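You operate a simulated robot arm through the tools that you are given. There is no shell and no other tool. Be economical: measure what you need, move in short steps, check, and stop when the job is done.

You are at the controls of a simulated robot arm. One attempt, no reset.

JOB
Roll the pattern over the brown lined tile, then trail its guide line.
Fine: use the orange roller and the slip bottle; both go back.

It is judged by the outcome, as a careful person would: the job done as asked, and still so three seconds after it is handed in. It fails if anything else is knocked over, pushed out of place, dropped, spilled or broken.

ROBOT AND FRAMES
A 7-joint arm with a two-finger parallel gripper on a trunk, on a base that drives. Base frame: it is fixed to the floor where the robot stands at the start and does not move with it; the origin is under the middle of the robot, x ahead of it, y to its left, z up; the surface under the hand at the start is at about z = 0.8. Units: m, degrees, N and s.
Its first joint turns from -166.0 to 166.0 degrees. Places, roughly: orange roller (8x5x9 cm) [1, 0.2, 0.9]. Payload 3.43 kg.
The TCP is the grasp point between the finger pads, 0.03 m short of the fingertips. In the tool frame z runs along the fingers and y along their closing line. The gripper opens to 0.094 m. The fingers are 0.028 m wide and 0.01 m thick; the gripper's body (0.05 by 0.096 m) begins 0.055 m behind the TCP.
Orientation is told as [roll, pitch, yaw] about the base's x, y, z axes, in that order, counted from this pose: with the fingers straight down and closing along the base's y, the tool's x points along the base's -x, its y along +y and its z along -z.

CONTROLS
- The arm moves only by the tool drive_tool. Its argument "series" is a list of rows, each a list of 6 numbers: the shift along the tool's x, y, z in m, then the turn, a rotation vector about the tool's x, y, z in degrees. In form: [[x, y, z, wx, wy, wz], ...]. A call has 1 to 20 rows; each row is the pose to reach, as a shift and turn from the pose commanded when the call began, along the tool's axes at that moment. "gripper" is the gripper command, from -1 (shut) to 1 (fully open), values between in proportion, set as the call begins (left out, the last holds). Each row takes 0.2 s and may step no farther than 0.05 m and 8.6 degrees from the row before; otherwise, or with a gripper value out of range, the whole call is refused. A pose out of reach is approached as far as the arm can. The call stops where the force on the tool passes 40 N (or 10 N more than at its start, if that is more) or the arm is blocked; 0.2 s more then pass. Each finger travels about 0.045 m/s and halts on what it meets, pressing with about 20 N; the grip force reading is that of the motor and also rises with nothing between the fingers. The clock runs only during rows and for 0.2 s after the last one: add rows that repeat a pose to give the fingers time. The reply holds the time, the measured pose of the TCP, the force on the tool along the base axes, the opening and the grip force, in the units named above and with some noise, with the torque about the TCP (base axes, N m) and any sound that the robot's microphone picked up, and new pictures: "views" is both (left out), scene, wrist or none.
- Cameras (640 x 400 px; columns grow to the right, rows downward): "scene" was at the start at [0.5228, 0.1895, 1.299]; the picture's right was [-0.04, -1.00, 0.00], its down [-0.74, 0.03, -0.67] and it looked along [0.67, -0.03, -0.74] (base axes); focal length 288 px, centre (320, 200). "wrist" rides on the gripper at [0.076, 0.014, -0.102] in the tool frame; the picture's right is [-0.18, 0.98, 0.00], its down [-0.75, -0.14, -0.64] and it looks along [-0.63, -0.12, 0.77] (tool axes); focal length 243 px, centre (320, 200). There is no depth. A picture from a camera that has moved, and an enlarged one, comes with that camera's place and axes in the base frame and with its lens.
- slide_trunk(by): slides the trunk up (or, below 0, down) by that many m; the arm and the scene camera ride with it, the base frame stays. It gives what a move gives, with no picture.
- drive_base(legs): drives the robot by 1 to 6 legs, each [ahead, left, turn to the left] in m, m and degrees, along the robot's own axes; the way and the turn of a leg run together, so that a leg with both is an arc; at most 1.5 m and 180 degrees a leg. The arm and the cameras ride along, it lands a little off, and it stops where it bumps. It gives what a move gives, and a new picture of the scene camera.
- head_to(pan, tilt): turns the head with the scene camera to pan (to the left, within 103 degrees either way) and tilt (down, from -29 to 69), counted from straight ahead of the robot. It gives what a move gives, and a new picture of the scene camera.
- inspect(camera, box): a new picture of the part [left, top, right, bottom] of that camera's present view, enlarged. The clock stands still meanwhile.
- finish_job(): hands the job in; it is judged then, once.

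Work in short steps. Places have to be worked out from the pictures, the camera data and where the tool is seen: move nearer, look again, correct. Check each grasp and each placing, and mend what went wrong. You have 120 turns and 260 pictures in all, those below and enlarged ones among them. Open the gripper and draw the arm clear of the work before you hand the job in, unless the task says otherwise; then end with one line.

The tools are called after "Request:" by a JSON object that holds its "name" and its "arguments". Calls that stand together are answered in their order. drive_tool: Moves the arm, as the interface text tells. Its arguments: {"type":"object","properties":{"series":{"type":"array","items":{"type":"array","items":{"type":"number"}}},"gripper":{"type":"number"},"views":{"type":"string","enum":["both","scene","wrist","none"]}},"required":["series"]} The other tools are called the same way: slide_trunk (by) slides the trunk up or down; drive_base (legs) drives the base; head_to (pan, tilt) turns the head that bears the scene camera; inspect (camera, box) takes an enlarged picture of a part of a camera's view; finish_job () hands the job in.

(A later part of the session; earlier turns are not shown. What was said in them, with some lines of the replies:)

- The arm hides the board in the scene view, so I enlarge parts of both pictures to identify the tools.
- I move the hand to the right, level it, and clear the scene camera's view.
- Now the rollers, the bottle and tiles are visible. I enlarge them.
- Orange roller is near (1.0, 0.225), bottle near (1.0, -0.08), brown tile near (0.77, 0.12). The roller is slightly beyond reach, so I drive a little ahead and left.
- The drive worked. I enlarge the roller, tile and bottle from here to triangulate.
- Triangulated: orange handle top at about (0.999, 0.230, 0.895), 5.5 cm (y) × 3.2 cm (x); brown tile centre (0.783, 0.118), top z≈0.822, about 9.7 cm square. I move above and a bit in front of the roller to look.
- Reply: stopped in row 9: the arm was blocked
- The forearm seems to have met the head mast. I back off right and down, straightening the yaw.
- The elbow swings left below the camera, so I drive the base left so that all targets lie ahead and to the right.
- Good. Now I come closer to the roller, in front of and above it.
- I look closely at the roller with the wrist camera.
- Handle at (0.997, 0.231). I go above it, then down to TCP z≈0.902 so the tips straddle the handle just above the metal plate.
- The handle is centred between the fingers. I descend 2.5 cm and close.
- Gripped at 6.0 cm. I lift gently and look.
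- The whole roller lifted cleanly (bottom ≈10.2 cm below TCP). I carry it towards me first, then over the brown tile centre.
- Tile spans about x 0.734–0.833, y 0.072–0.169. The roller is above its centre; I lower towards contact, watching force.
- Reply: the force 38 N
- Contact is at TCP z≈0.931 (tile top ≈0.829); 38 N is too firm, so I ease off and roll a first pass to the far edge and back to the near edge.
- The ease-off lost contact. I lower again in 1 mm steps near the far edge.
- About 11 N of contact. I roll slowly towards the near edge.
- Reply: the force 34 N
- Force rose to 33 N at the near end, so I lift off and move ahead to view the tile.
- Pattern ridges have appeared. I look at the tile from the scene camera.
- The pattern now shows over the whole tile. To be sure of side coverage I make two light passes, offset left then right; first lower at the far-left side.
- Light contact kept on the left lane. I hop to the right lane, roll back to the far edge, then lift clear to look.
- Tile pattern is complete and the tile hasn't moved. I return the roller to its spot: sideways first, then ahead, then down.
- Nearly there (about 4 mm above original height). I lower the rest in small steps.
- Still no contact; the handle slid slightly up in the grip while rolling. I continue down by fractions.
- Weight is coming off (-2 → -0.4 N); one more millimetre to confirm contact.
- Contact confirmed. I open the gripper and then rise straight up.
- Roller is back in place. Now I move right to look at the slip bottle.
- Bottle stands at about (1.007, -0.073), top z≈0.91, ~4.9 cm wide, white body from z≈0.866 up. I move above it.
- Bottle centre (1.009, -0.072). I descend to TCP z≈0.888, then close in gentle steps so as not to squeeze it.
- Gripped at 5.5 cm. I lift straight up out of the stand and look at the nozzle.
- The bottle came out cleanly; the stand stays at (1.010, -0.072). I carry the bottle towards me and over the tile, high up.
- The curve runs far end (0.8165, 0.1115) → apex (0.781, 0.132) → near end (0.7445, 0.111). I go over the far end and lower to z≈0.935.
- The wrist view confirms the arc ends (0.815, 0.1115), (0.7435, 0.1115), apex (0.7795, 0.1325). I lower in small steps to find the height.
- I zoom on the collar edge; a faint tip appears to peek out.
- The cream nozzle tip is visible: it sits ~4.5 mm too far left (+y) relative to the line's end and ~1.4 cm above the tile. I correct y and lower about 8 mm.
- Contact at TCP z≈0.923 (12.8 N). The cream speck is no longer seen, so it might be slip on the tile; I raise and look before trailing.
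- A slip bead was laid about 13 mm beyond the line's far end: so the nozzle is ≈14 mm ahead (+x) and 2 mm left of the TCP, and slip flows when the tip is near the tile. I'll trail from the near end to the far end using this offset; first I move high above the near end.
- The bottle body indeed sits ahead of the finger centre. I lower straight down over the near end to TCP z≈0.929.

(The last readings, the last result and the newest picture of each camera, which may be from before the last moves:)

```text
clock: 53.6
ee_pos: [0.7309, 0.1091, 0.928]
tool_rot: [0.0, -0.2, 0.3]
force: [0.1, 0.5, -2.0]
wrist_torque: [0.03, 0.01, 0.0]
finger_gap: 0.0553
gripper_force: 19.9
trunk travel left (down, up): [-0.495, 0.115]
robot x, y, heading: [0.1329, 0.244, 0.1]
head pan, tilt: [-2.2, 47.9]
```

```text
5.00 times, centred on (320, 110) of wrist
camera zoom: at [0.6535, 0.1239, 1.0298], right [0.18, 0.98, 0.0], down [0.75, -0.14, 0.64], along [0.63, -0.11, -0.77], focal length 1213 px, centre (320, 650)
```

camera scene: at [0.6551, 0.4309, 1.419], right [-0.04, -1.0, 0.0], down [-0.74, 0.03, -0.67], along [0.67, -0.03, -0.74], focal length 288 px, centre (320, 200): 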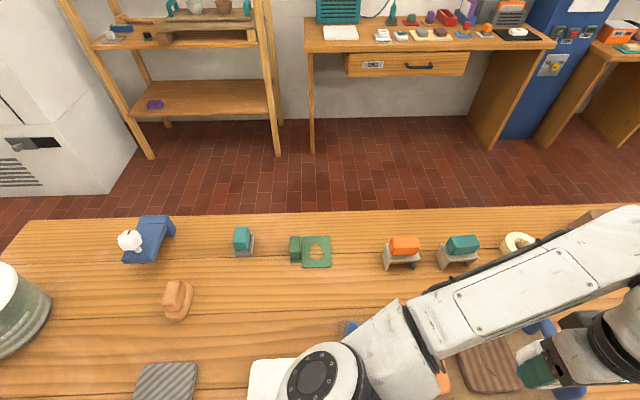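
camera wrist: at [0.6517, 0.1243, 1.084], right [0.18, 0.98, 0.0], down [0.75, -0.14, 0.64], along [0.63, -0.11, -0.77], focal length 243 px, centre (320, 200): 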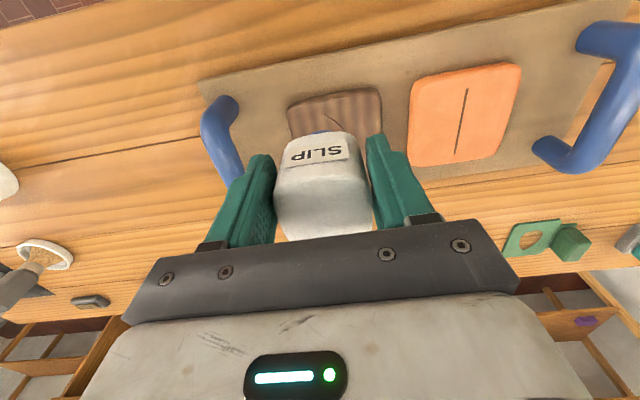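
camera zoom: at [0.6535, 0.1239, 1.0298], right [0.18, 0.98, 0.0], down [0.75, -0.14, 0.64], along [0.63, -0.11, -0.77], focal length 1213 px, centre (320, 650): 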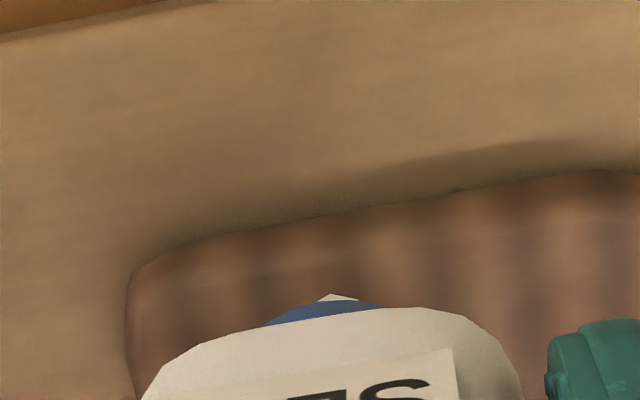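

A bead was laid right at the line's near end. I trail the first half of the arc.

Request:
{"name": "drive_tool", "arguments": {"series": [[-0.0016, 0.0025, 0, 0, 0, 0], [-0.0033, 0.005, 0, 0, 0, 0], [-0.005, 0.007, 0, 0, 0, 0], [-0.0068, 0.009, 0, 0, 0, 0], [-0.0088, 0.0108, 0, 0, 0, 0], [-0.0108, 0.0125, 0, 0, 0, 0], [-0.013, 0.014, 0, 0, 0, 0], [-0.0153, 0.0155, 0, 0, 0, 0], [-0.0177, 0.0167, 0, 0, 0, 0], [-0.0201, 0.0179, 0, 0, 0, 0], [-0.0226, 0.0188, 0, 0, 0, 0], [-0.0252, 0.0196, 0, 0, 0, 0], [-0.0278, 0.0201, 0, 0, 0, 0], [-0.0304, 0.0206, 0, 0, 0, 0], [-0.0331, 0.0209, 0, 0, 0, 0], [-0.0358, 0.021, 0, 0, 0, 0]], "views": "none"}}

Request:
{"name": "inspect", "arguments": {"camera": "wrist", "box": [240, 30, 400, 150]}}

Request:
{"name": "inspect", "arguments": {"camera": "scene", "box": [460, 320, 560, 400]}}

```text
clock: 57.0
ee_pos: [0.7656, 0.1334, 0.9285]
tool_rot: [-0.1, 0.0, 0.3]
force: [0.1, 0.4, -1.9]
wrist_torque: [0.01, 0.05, -0.01]
finger_gap: 0.0552
gripper_force: 19.7
trunk travel left (down, up): [-0.495, 0.115]
robot x, y, heading: [0.1355, 0.2413, 0.1]
head pan, tilt: [-2.2, 47.9]
```

```text
3.33 times, centred on (320, 90) of wrist
camera zoom: at [0.6894, 0.1467, 1.0305], right [0.18, 0.98, 0.0], down [0.75, -0.14, 0.64], along [0.63, -0.11, -0.77], focal length 809 px, centre (320, 567)
```

zoom: 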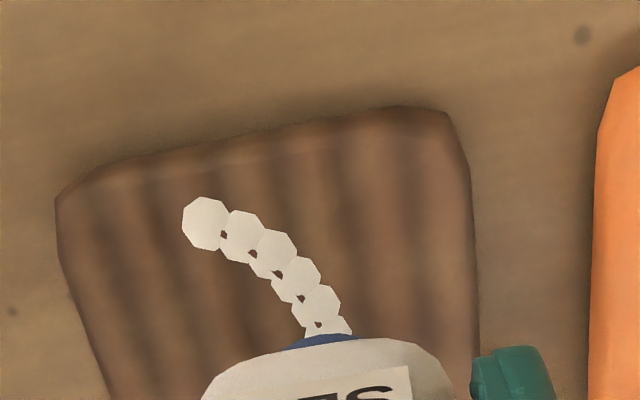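

```text
5.00 times, centred on (510, 360) of scene
camera zoom: at [0.6551, 0.4308, 1.419], right [-0.04, -1.0, 0.0], down [-0.74, 0.03, -0.67], along [0.67, -0.03, -0.74], focal length 1442 px, centre (-630, -600)
```

zoom: 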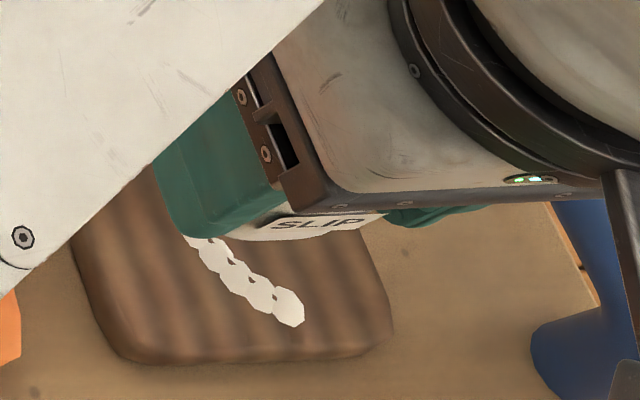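

The beads follow the line very well. I trail the second half to the far end and then lift straight up.

Request:
{"name": "drive_tool", "arguments": {"series": [[-0.0027, -0.0005, 0, 0, 0, 0], [-0.0054, -0.001, 0, 0, 0, 0], [-0.008, -0.0016, 0, 0, 0, 0], [-0.0106, -0.0022, 0, 0, 0, 0], [-0.0132, -0.003, 0, 0, 0, 0], [-0.0157, -0.0039, 0, 0, 0, 0], [-0.0181, -0.005, 0, 0, 0, 0], [-0.0205, -0.0063, 0, 0, 0, 0], [-0.0228, -0.0078, 0, 0, 0, 0], [-0.025, -0.0093, 0, 0, 0, 0], [-0.027, -0.011, 0, 0, 0, 0], [-0.029, -0.0128, 0, 0, 0, 0], [-0.0308, -0.0148, 0, 0, 0, 0], [-0.0325, -0.0168, 0, 0, 0, 0], [-0.0342, -0.0191, 0, 0, 0, 0], [-0.0358, -0.0216, 0, 0, 0, 0], [-0.0358, -0.0216, -0.03, 0, 0, 0], [-0.0358, -0.0216, -0.07, 0, 0, 0], [-0.0358, -0.0216, -0.09, 0, 0, 0]], "views": "none"}}

Request:
{"name": "inspect", "arguments": {"camera": "wrist", "box": [240, 30, 400, 150]}}

Request:
{"name": "inspect", "arguments": {"camera": "scene", "box": [440, 315, 540, 400]}}

```text
clock: 61.0
ee_pos: [0.8005, 0.1108, 1.0179]
tool_rot: [0.0, 0.0, 0.5]
force: [-0.4, -1.0, -1.9]
wrist_torque: [-0.01, -0.01, 0.01]
finger_gap: 0.0552
gripper_force: 20.0
trunk travel left (down, up): [-0.495, 0.115]
robot x, y, heading: [0.1299, 0.2423, 0.3]
head pan, tilt: [-2.2, 47.9]
```

```text
3.33 times, centred on (320, 90) of wrist
camera zoom: at [0.7241, 0.124, 1.1207], right [0.18, 0.98, 0.0], down [0.75, -0.14, 0.64], along [0.63, -0.11, -0.77], focal length 809 px, centre (320, 567)
```

zoom: 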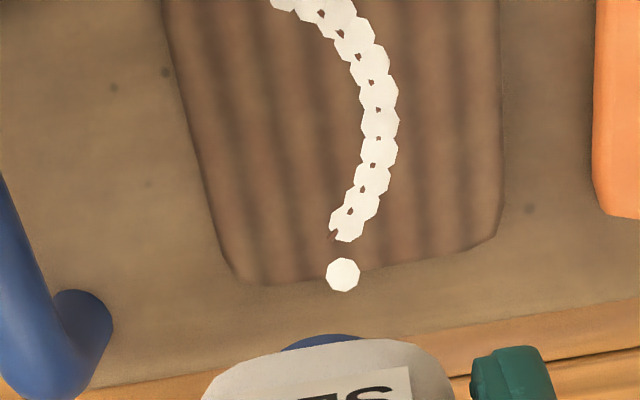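

```text
4.71 times, centred on (490, 358) of scene
camera zoom: at [0.6551, 0.4308, 1.4189], right [-0.04, -1.0, 0.0], down [-0.74, 0.03, -0.67], along [0.67, -0.03, -0.74], focal length 1357 px, centre (-480, -541)
```

zoom: 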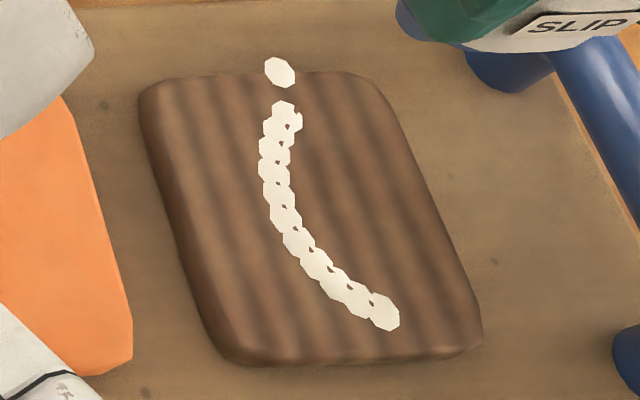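

The guide line is fully trailed. Now I take the bottle back: sideways, then ahead to above its stand, stopping with the tip above the ring.

Request:
{"name": "drive_tool", "arguments": {"series": [[-0.02, -0.04, 0, 0, 0, 0], [-0.04, -0.08, 0, 0, 0, 0], [-0.06, -0.12, 0, 0, 0, 0], [-0.075, -0.16, 0, 0, 0, 0], [-0.1, -0.1844, 0, 0, 0, 0], [-0.14, -0.1844, 0, 0, 0, 0], [-0.18, -0.1844, 0, 0, 0, 0], [-0.2068, -0.1844, 0, 0, 0, 0], [-0.2068, -0.1844, 0, 0, 0, 0]], "views": "wrist"}}

Request:
{"name": "inspect", "arguments": {"camera": "scene", "box": [480, 180, 640, 280]}}

```text
clock: 63.0
ee_pos: [1.0102, -0.0721, 1.0197]
tool_rot: [0.0, -0.1, 0.3]
force: [0.8, 0.4, -1.1]
wrist_torque: [-0.01, 0.01, -0.03]
finger_gap: 0.0554
gripper_force: 20.1
trunk travel left (down, up): [-0.495, 0.115]
robot x, y, heading: [0.1303, 0.2426, -0.4]
head pan, tilt: [-2.2, 47.9]
camera wrist: at [0.9342, -0.0582, 1.1208], right [0.18, 0.98, 0.0], down [0.75, -0.14, 0.64], along [0.63, -0.12, -0.77], focal length 243 px, centre (320, 200)
```

wrist: 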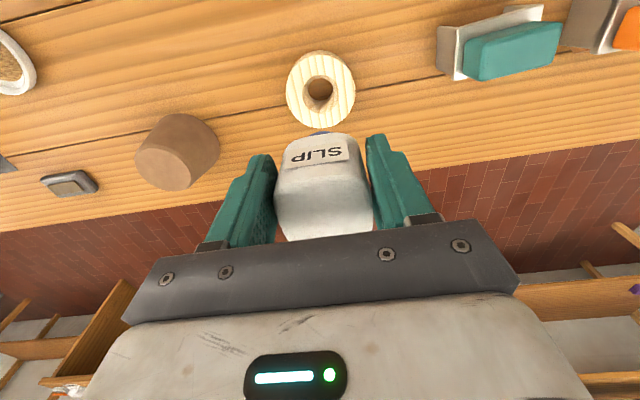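

```text
4.00 times, centred on (560, 230) of scene
camera zoom: at [0.6552, 0.4307, 1.419], right [-0.04, -1.0, 0.0], down [-0.74, 0.03, -0.67], along [0.67, -0.03, -0.74], focal length 1154 px, centre (-640, 80)
```

zoom: 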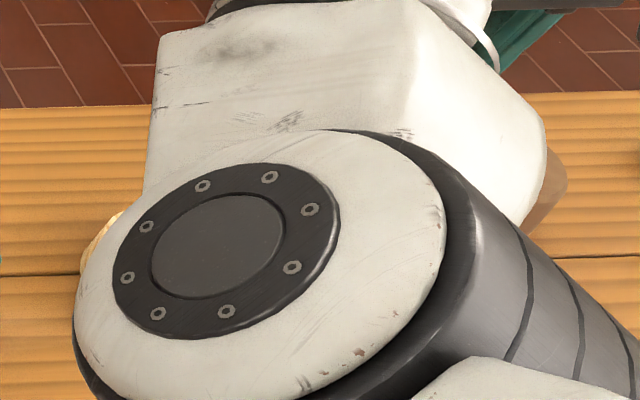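

I'm about 3 mm too far ahead and 2 mm left versus the grasp pose; I correct and lower partly, then compare.

Request:
{"name": "drive_tool", "arguments": {"series": [[0.0033, -0.0022, 0.02, 0, 0, 0], [0.0033, -0.0022, 0.05, 0, 0, 0], [0.0033, -0.0022, 0.075, 0, 0, 0], [0.0033, -0.0022, 0.075, 0, 0, 0]], "views": "wrist"}}

Request:
{"name": "inspect", "arguments": {"camera": "wrist", "box": [250, 60, 410, 160]}}

```text
clock: 64.0
ee_pos: [1.0067, -0.0724, 0.9434]
tool_rot: [0.0, -0.1, 0.4]
force: [-0.4, 1.2, -1.7]
wrist_torque: [-0.03, 0.02, 0.0]
finger_gap: 0.0552
gripper_force: 19.9
trunk travel left (down, up): [-0.495, 0.115]
robot x, y, heading: [0.1341, 0.2415, -0.1]
head pan, tilt: [-2.2, 47.9]
camera wrist: at [0.9299, -0.0602, 1.0459], right [0.18, 0.98, 0.0], down [0.75, -0.14, 0.64], along [0.63, -0.11, -0.77], focal length 243 px, centre (320, 200)
```

wrist: 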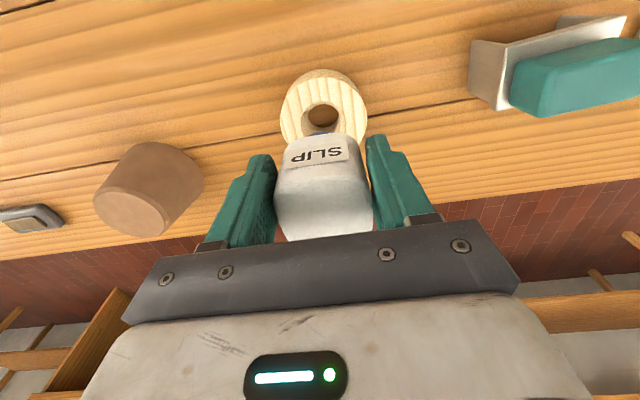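

```text
4.00 times, centred on (330, 110) of wrist
camera zoom: at [0.9299, -0.0602, 1.0459], right [0.18, 0.98, 0.0], down [0.75, -0.14, 0.64], along [0.63, -0.11, -0.77], focal length 970 px, centre (280, 560)
```

zoom: 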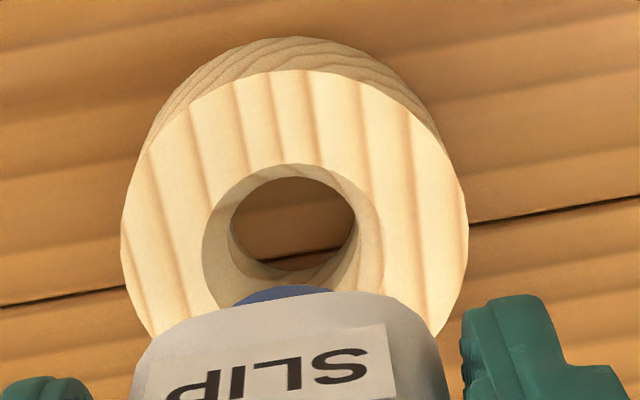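

The pose matches the grasp line within 1 mm; the bottle hasn't tilted. I lower it along the same path it came out, watching force.

Request:
{"name": "drive_tool", "arguments": {"series": [[-0.001, 0, 0.01, 0, 0, 0], [-0.001, 0, 0.02, 0, 0, 0], [-0.001, 0, 0.03, 0, 0, 0], [-0.001, 0, 0.04, 0, 0, 0], [-0.001, 0, 0.048, 0, 0, 0]], "views": "wrist"}}

```text
clock: 65.2
ee_pos: [1.0062, -0.0737, 0.8957]
tool_rot: [0.0, 0.0, 0.3]
force: [0.3, -0.1, -2.2]
wrist_torque: [-0.01, 0.03, 0.01]
finger_gap: 0.0555
gripper_force: 19.4
trunk travel left (down, up): [-0.495, 0.115]
robot x, y, heading: [0.1323, 0.2417, -0.1]
head pan, tilt: [-2.2, 47.9]
camera wrist: at [0.9301, -0.0601, 0.9974], right [0.18, 0.98, 0.0], down [0.75, -0.14, 0.64], along [0.63, -0.11, -0.77], focal length 243 px, centre (320, 200)
```

wrist: 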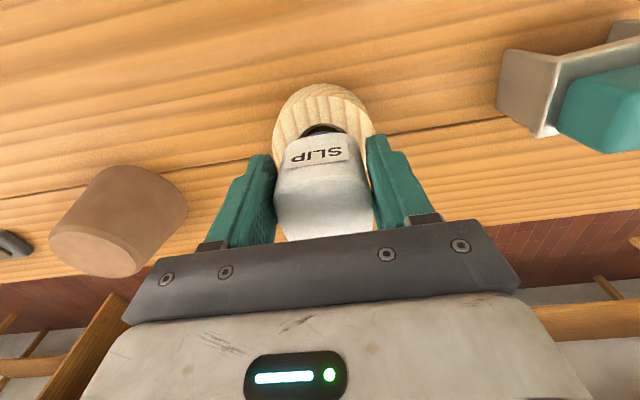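

No force; about 6.5 mm left. I continue in small steps.

Request:
{"name": "drive_tool", "arguments": {"series": [[0, 0, 0.002, 0, 0, 0], [0, 0, 0.004, 0, 0, 0], [0, 0, 0.006, 0, 0, 0]], "views": "none"}}

Request:
{"name": "drive_tool", "arguments": {"series": [[0, 0, 0.0008, 0, 0, 0], [0, 0, 0.0008, 0, 0, 0]], "views": "none"}}

```text
clock: 66.0
ee_pos: [1.0077, -0.0736, 0.8892]
tool_rot: [0.0, -0.1, 0.3]
force: [-2.7, 1.4, 4.9]
wrist_torque: [0.1, -0.05, 0.02]
finger_gap: 0.0553
gripper_force: 20.2
trunk travel left (down, up): [-0.495, 0.115]
robot x, y, heading: [0.1353, 0.2424, -0.0]
head pan, tilt: [-2.2, 47.9]
```

```text
clock: 66.6
ee_pos: [1.0082, -0.0738, 0.8896]
tool_rot: [0.0, 0.1, 0.4]
force: [-4.1, 3.3, 10.9]
wrist_torque: [0.05, -0.14, 0.06]
finger_gap: 0.0557
gripper_force: 19.9
trunk travel left (down, up): [-0.495, 0.115]
robot x, y, heading: [0.1331, 0.2367, -0.2]
head pan, tilt: [-2.2, 47.9]
```

The bottle is seated (10.9 N). I open, then rise and check.

Request:
{"name": "drive_tool", "arguments": {"series": [[0, 0, -0.0005, 0, 0, 0], [0, 0, -0.0005, 0, 0, 0], [0, 0, -0.0005, 0, 0, 0], [0, 0, -0.0005, 0, 0, 0], [0, 0, -0.0005, 0, 0, 0]], "gripper": 1, "views": "wrist"}}

Request:
{"name": "drive_tool", "arguments": {"series": [[0, 0, -0.02, 0, 0, 0], [0, 0, -0.06, 0, 0, 0], [0, 0, -0.1, 0, 0, 0], [0.04, 0, -0.14, 0, 0, 0]]}}

Request:
{"name": "inspect", "arguments": {"camera": "wrist", "box": [200, 40, 520, 240]}}

```text
clock: 67.8
ee_pos: [1.008, -0.0748, 0.8891]
tool_rot: [0.1, 0.0, 0.2]
force: [0.0, -0.4, 0.2]
wrist_torque: [0.0, 0.0, -0.01]
finger_gap: 0.094
gripper_force: 0.1
trunk travel left (down, up): [-0.495, 0.115]
robot x, y, heading: [0.1302, 0.2376, 0.3]
head pan, tilt: [-2.2, 47.9]
camera wrist: at [0.9303, -0.0606, 0.9912], right [0.18, 0.98, 0.0], down [0.75, -0.14, 0.64], along [0.63, -0.11, -0.77], focal length 243 px, centre (320, 200)
```

wrist: 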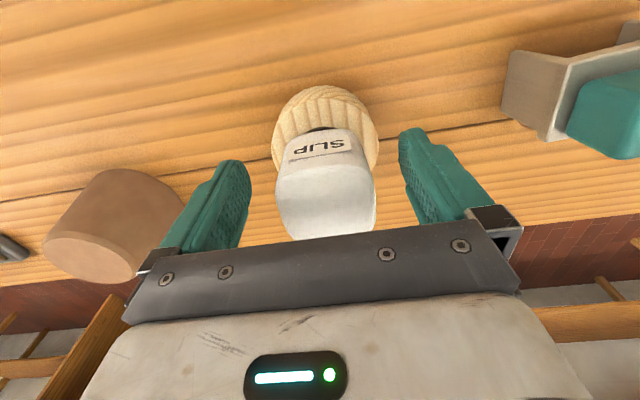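

```text
refused: row 4 steps farther than a row can; nothing moved
```

```text
2.00 times, centred on (360, 140) of wrist
camera zoom: at [0.9303, -0.0606, 0.9912], right [0.18, 0.98, 0.0], down [0.75, -0.14, 0.64], along [0.63, -0.11, -0.77], focal length 485 px, centre (240, 320)
```

zoom: 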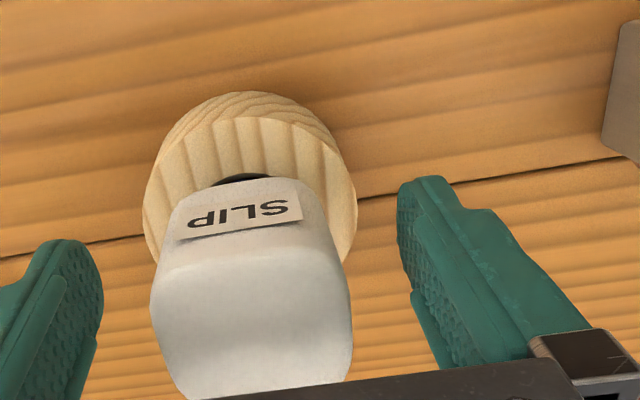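

The bottle stands in its ring as before. I rise with smaller steps.

Request:
{"name": "drive_tool", "arguments": {"series": [[0, 0, -0.02, 0, 0, 0], [0, 0, -0.06, 0, 0, 0], [0, 0, -0.1, 0, 0, 0], [0.02, 0, -0.14, 0, 0, 0], [0.06, 0, -0.16, 0, 0, 0], [0.06, -0.04, -0.18, 0, 0, 0], [0.06, -0.085, -0.19, 0, 0, 0], [0.06, -0.13, -0.19, 0, 0, 0]]}}

Request:
{"name": "inspect", "arguments": {"camera": "scene", "box": [340, 200, 600, 400]}}

Request:
{"name": "inspect", "arguments": {"camera": "wrist", "box": [280, 0, 640, 200]}}

```text
clock: 69.6
ee_pos: [0.9482, -0.2047, 1.0782]
tool_rot: [0.0, 0.0, 0.4]
force: [1.0, 0.4, 0.4]
wrist_torque: [-0.07, 0.02, 0.0]
finger_gap: 0.094
gripper_force: 0.0
trunk travel left (down, up): [-0.495, 0.115]
robot x, y, heading: [0.1332, 0.2423, 0.2]
head pan, tilt: [-2.2, 47.9]
camera scene: at [0.6549, 0.4313, 1.419], right [-0.04, -1.0, 0.0], down [-0.74, 0.03, -0.67], along [0.67, -0.03, -0.74], focal length 288 px, centre (320, 200)
camera wrist: at [0.8724, -0.1911, 1.1796], right [0.18, 0.98, 0.0], down [0.75, -0.14, 0.64], along [0.63, -0.11, -0.77], focal length 243 px, centre (320, 200)
```

scene: 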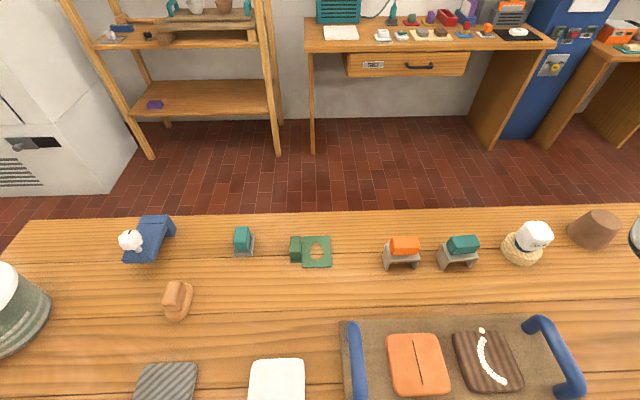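
wrist: 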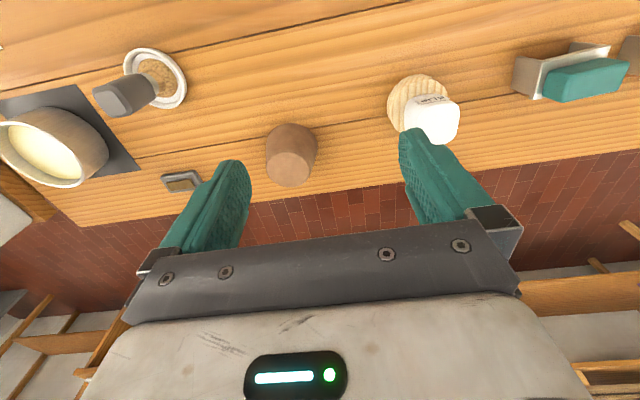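

```text
2.00 times, centred on (470, 300) of scene
camera zoom: at [0.6549, 0.4313, 1.419], right [-0.04, -1.0, 0.0], down [-0.74, 0.03, -0.67], along [0.67, -0.03, -0.74], focal length 577 px, centre (20, 0)
```

zoom: 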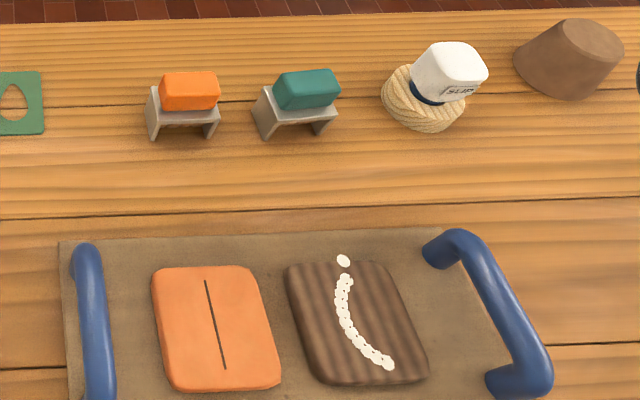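

```text
1.78 times, centred on (460, 100) of wrist
camera zoom: at [0.8724, -0.1911, 1.1796], right [0.18, 0.98, 0.0], down [0.75, -0.14, 0.64], along [0.63, -0.11, -0.77], focal length 431 px, centre (71, 378)
```

zoom: 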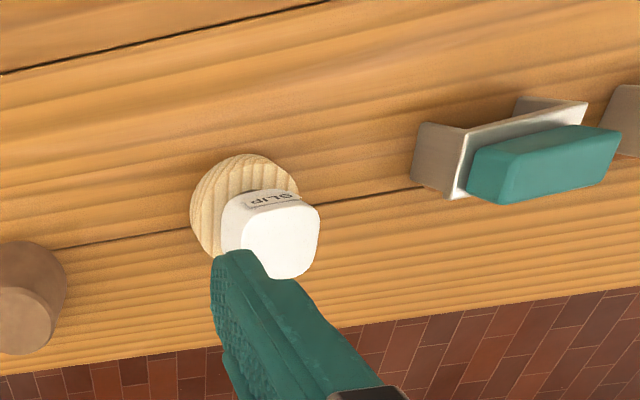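

The tile is patterned and trailed, roller and bottle are back, and the arm is clear with the gripper open. I hand in.

Request:
{"name": "finish_job", "arguments": {}}

```text
The job is handed in.
```

The brown tile is patterned all over and its guide line is trailed end to end, but one stray bead of slip sits about 13 mm past the line's far end. The orange roller and slip bottle are back in place.
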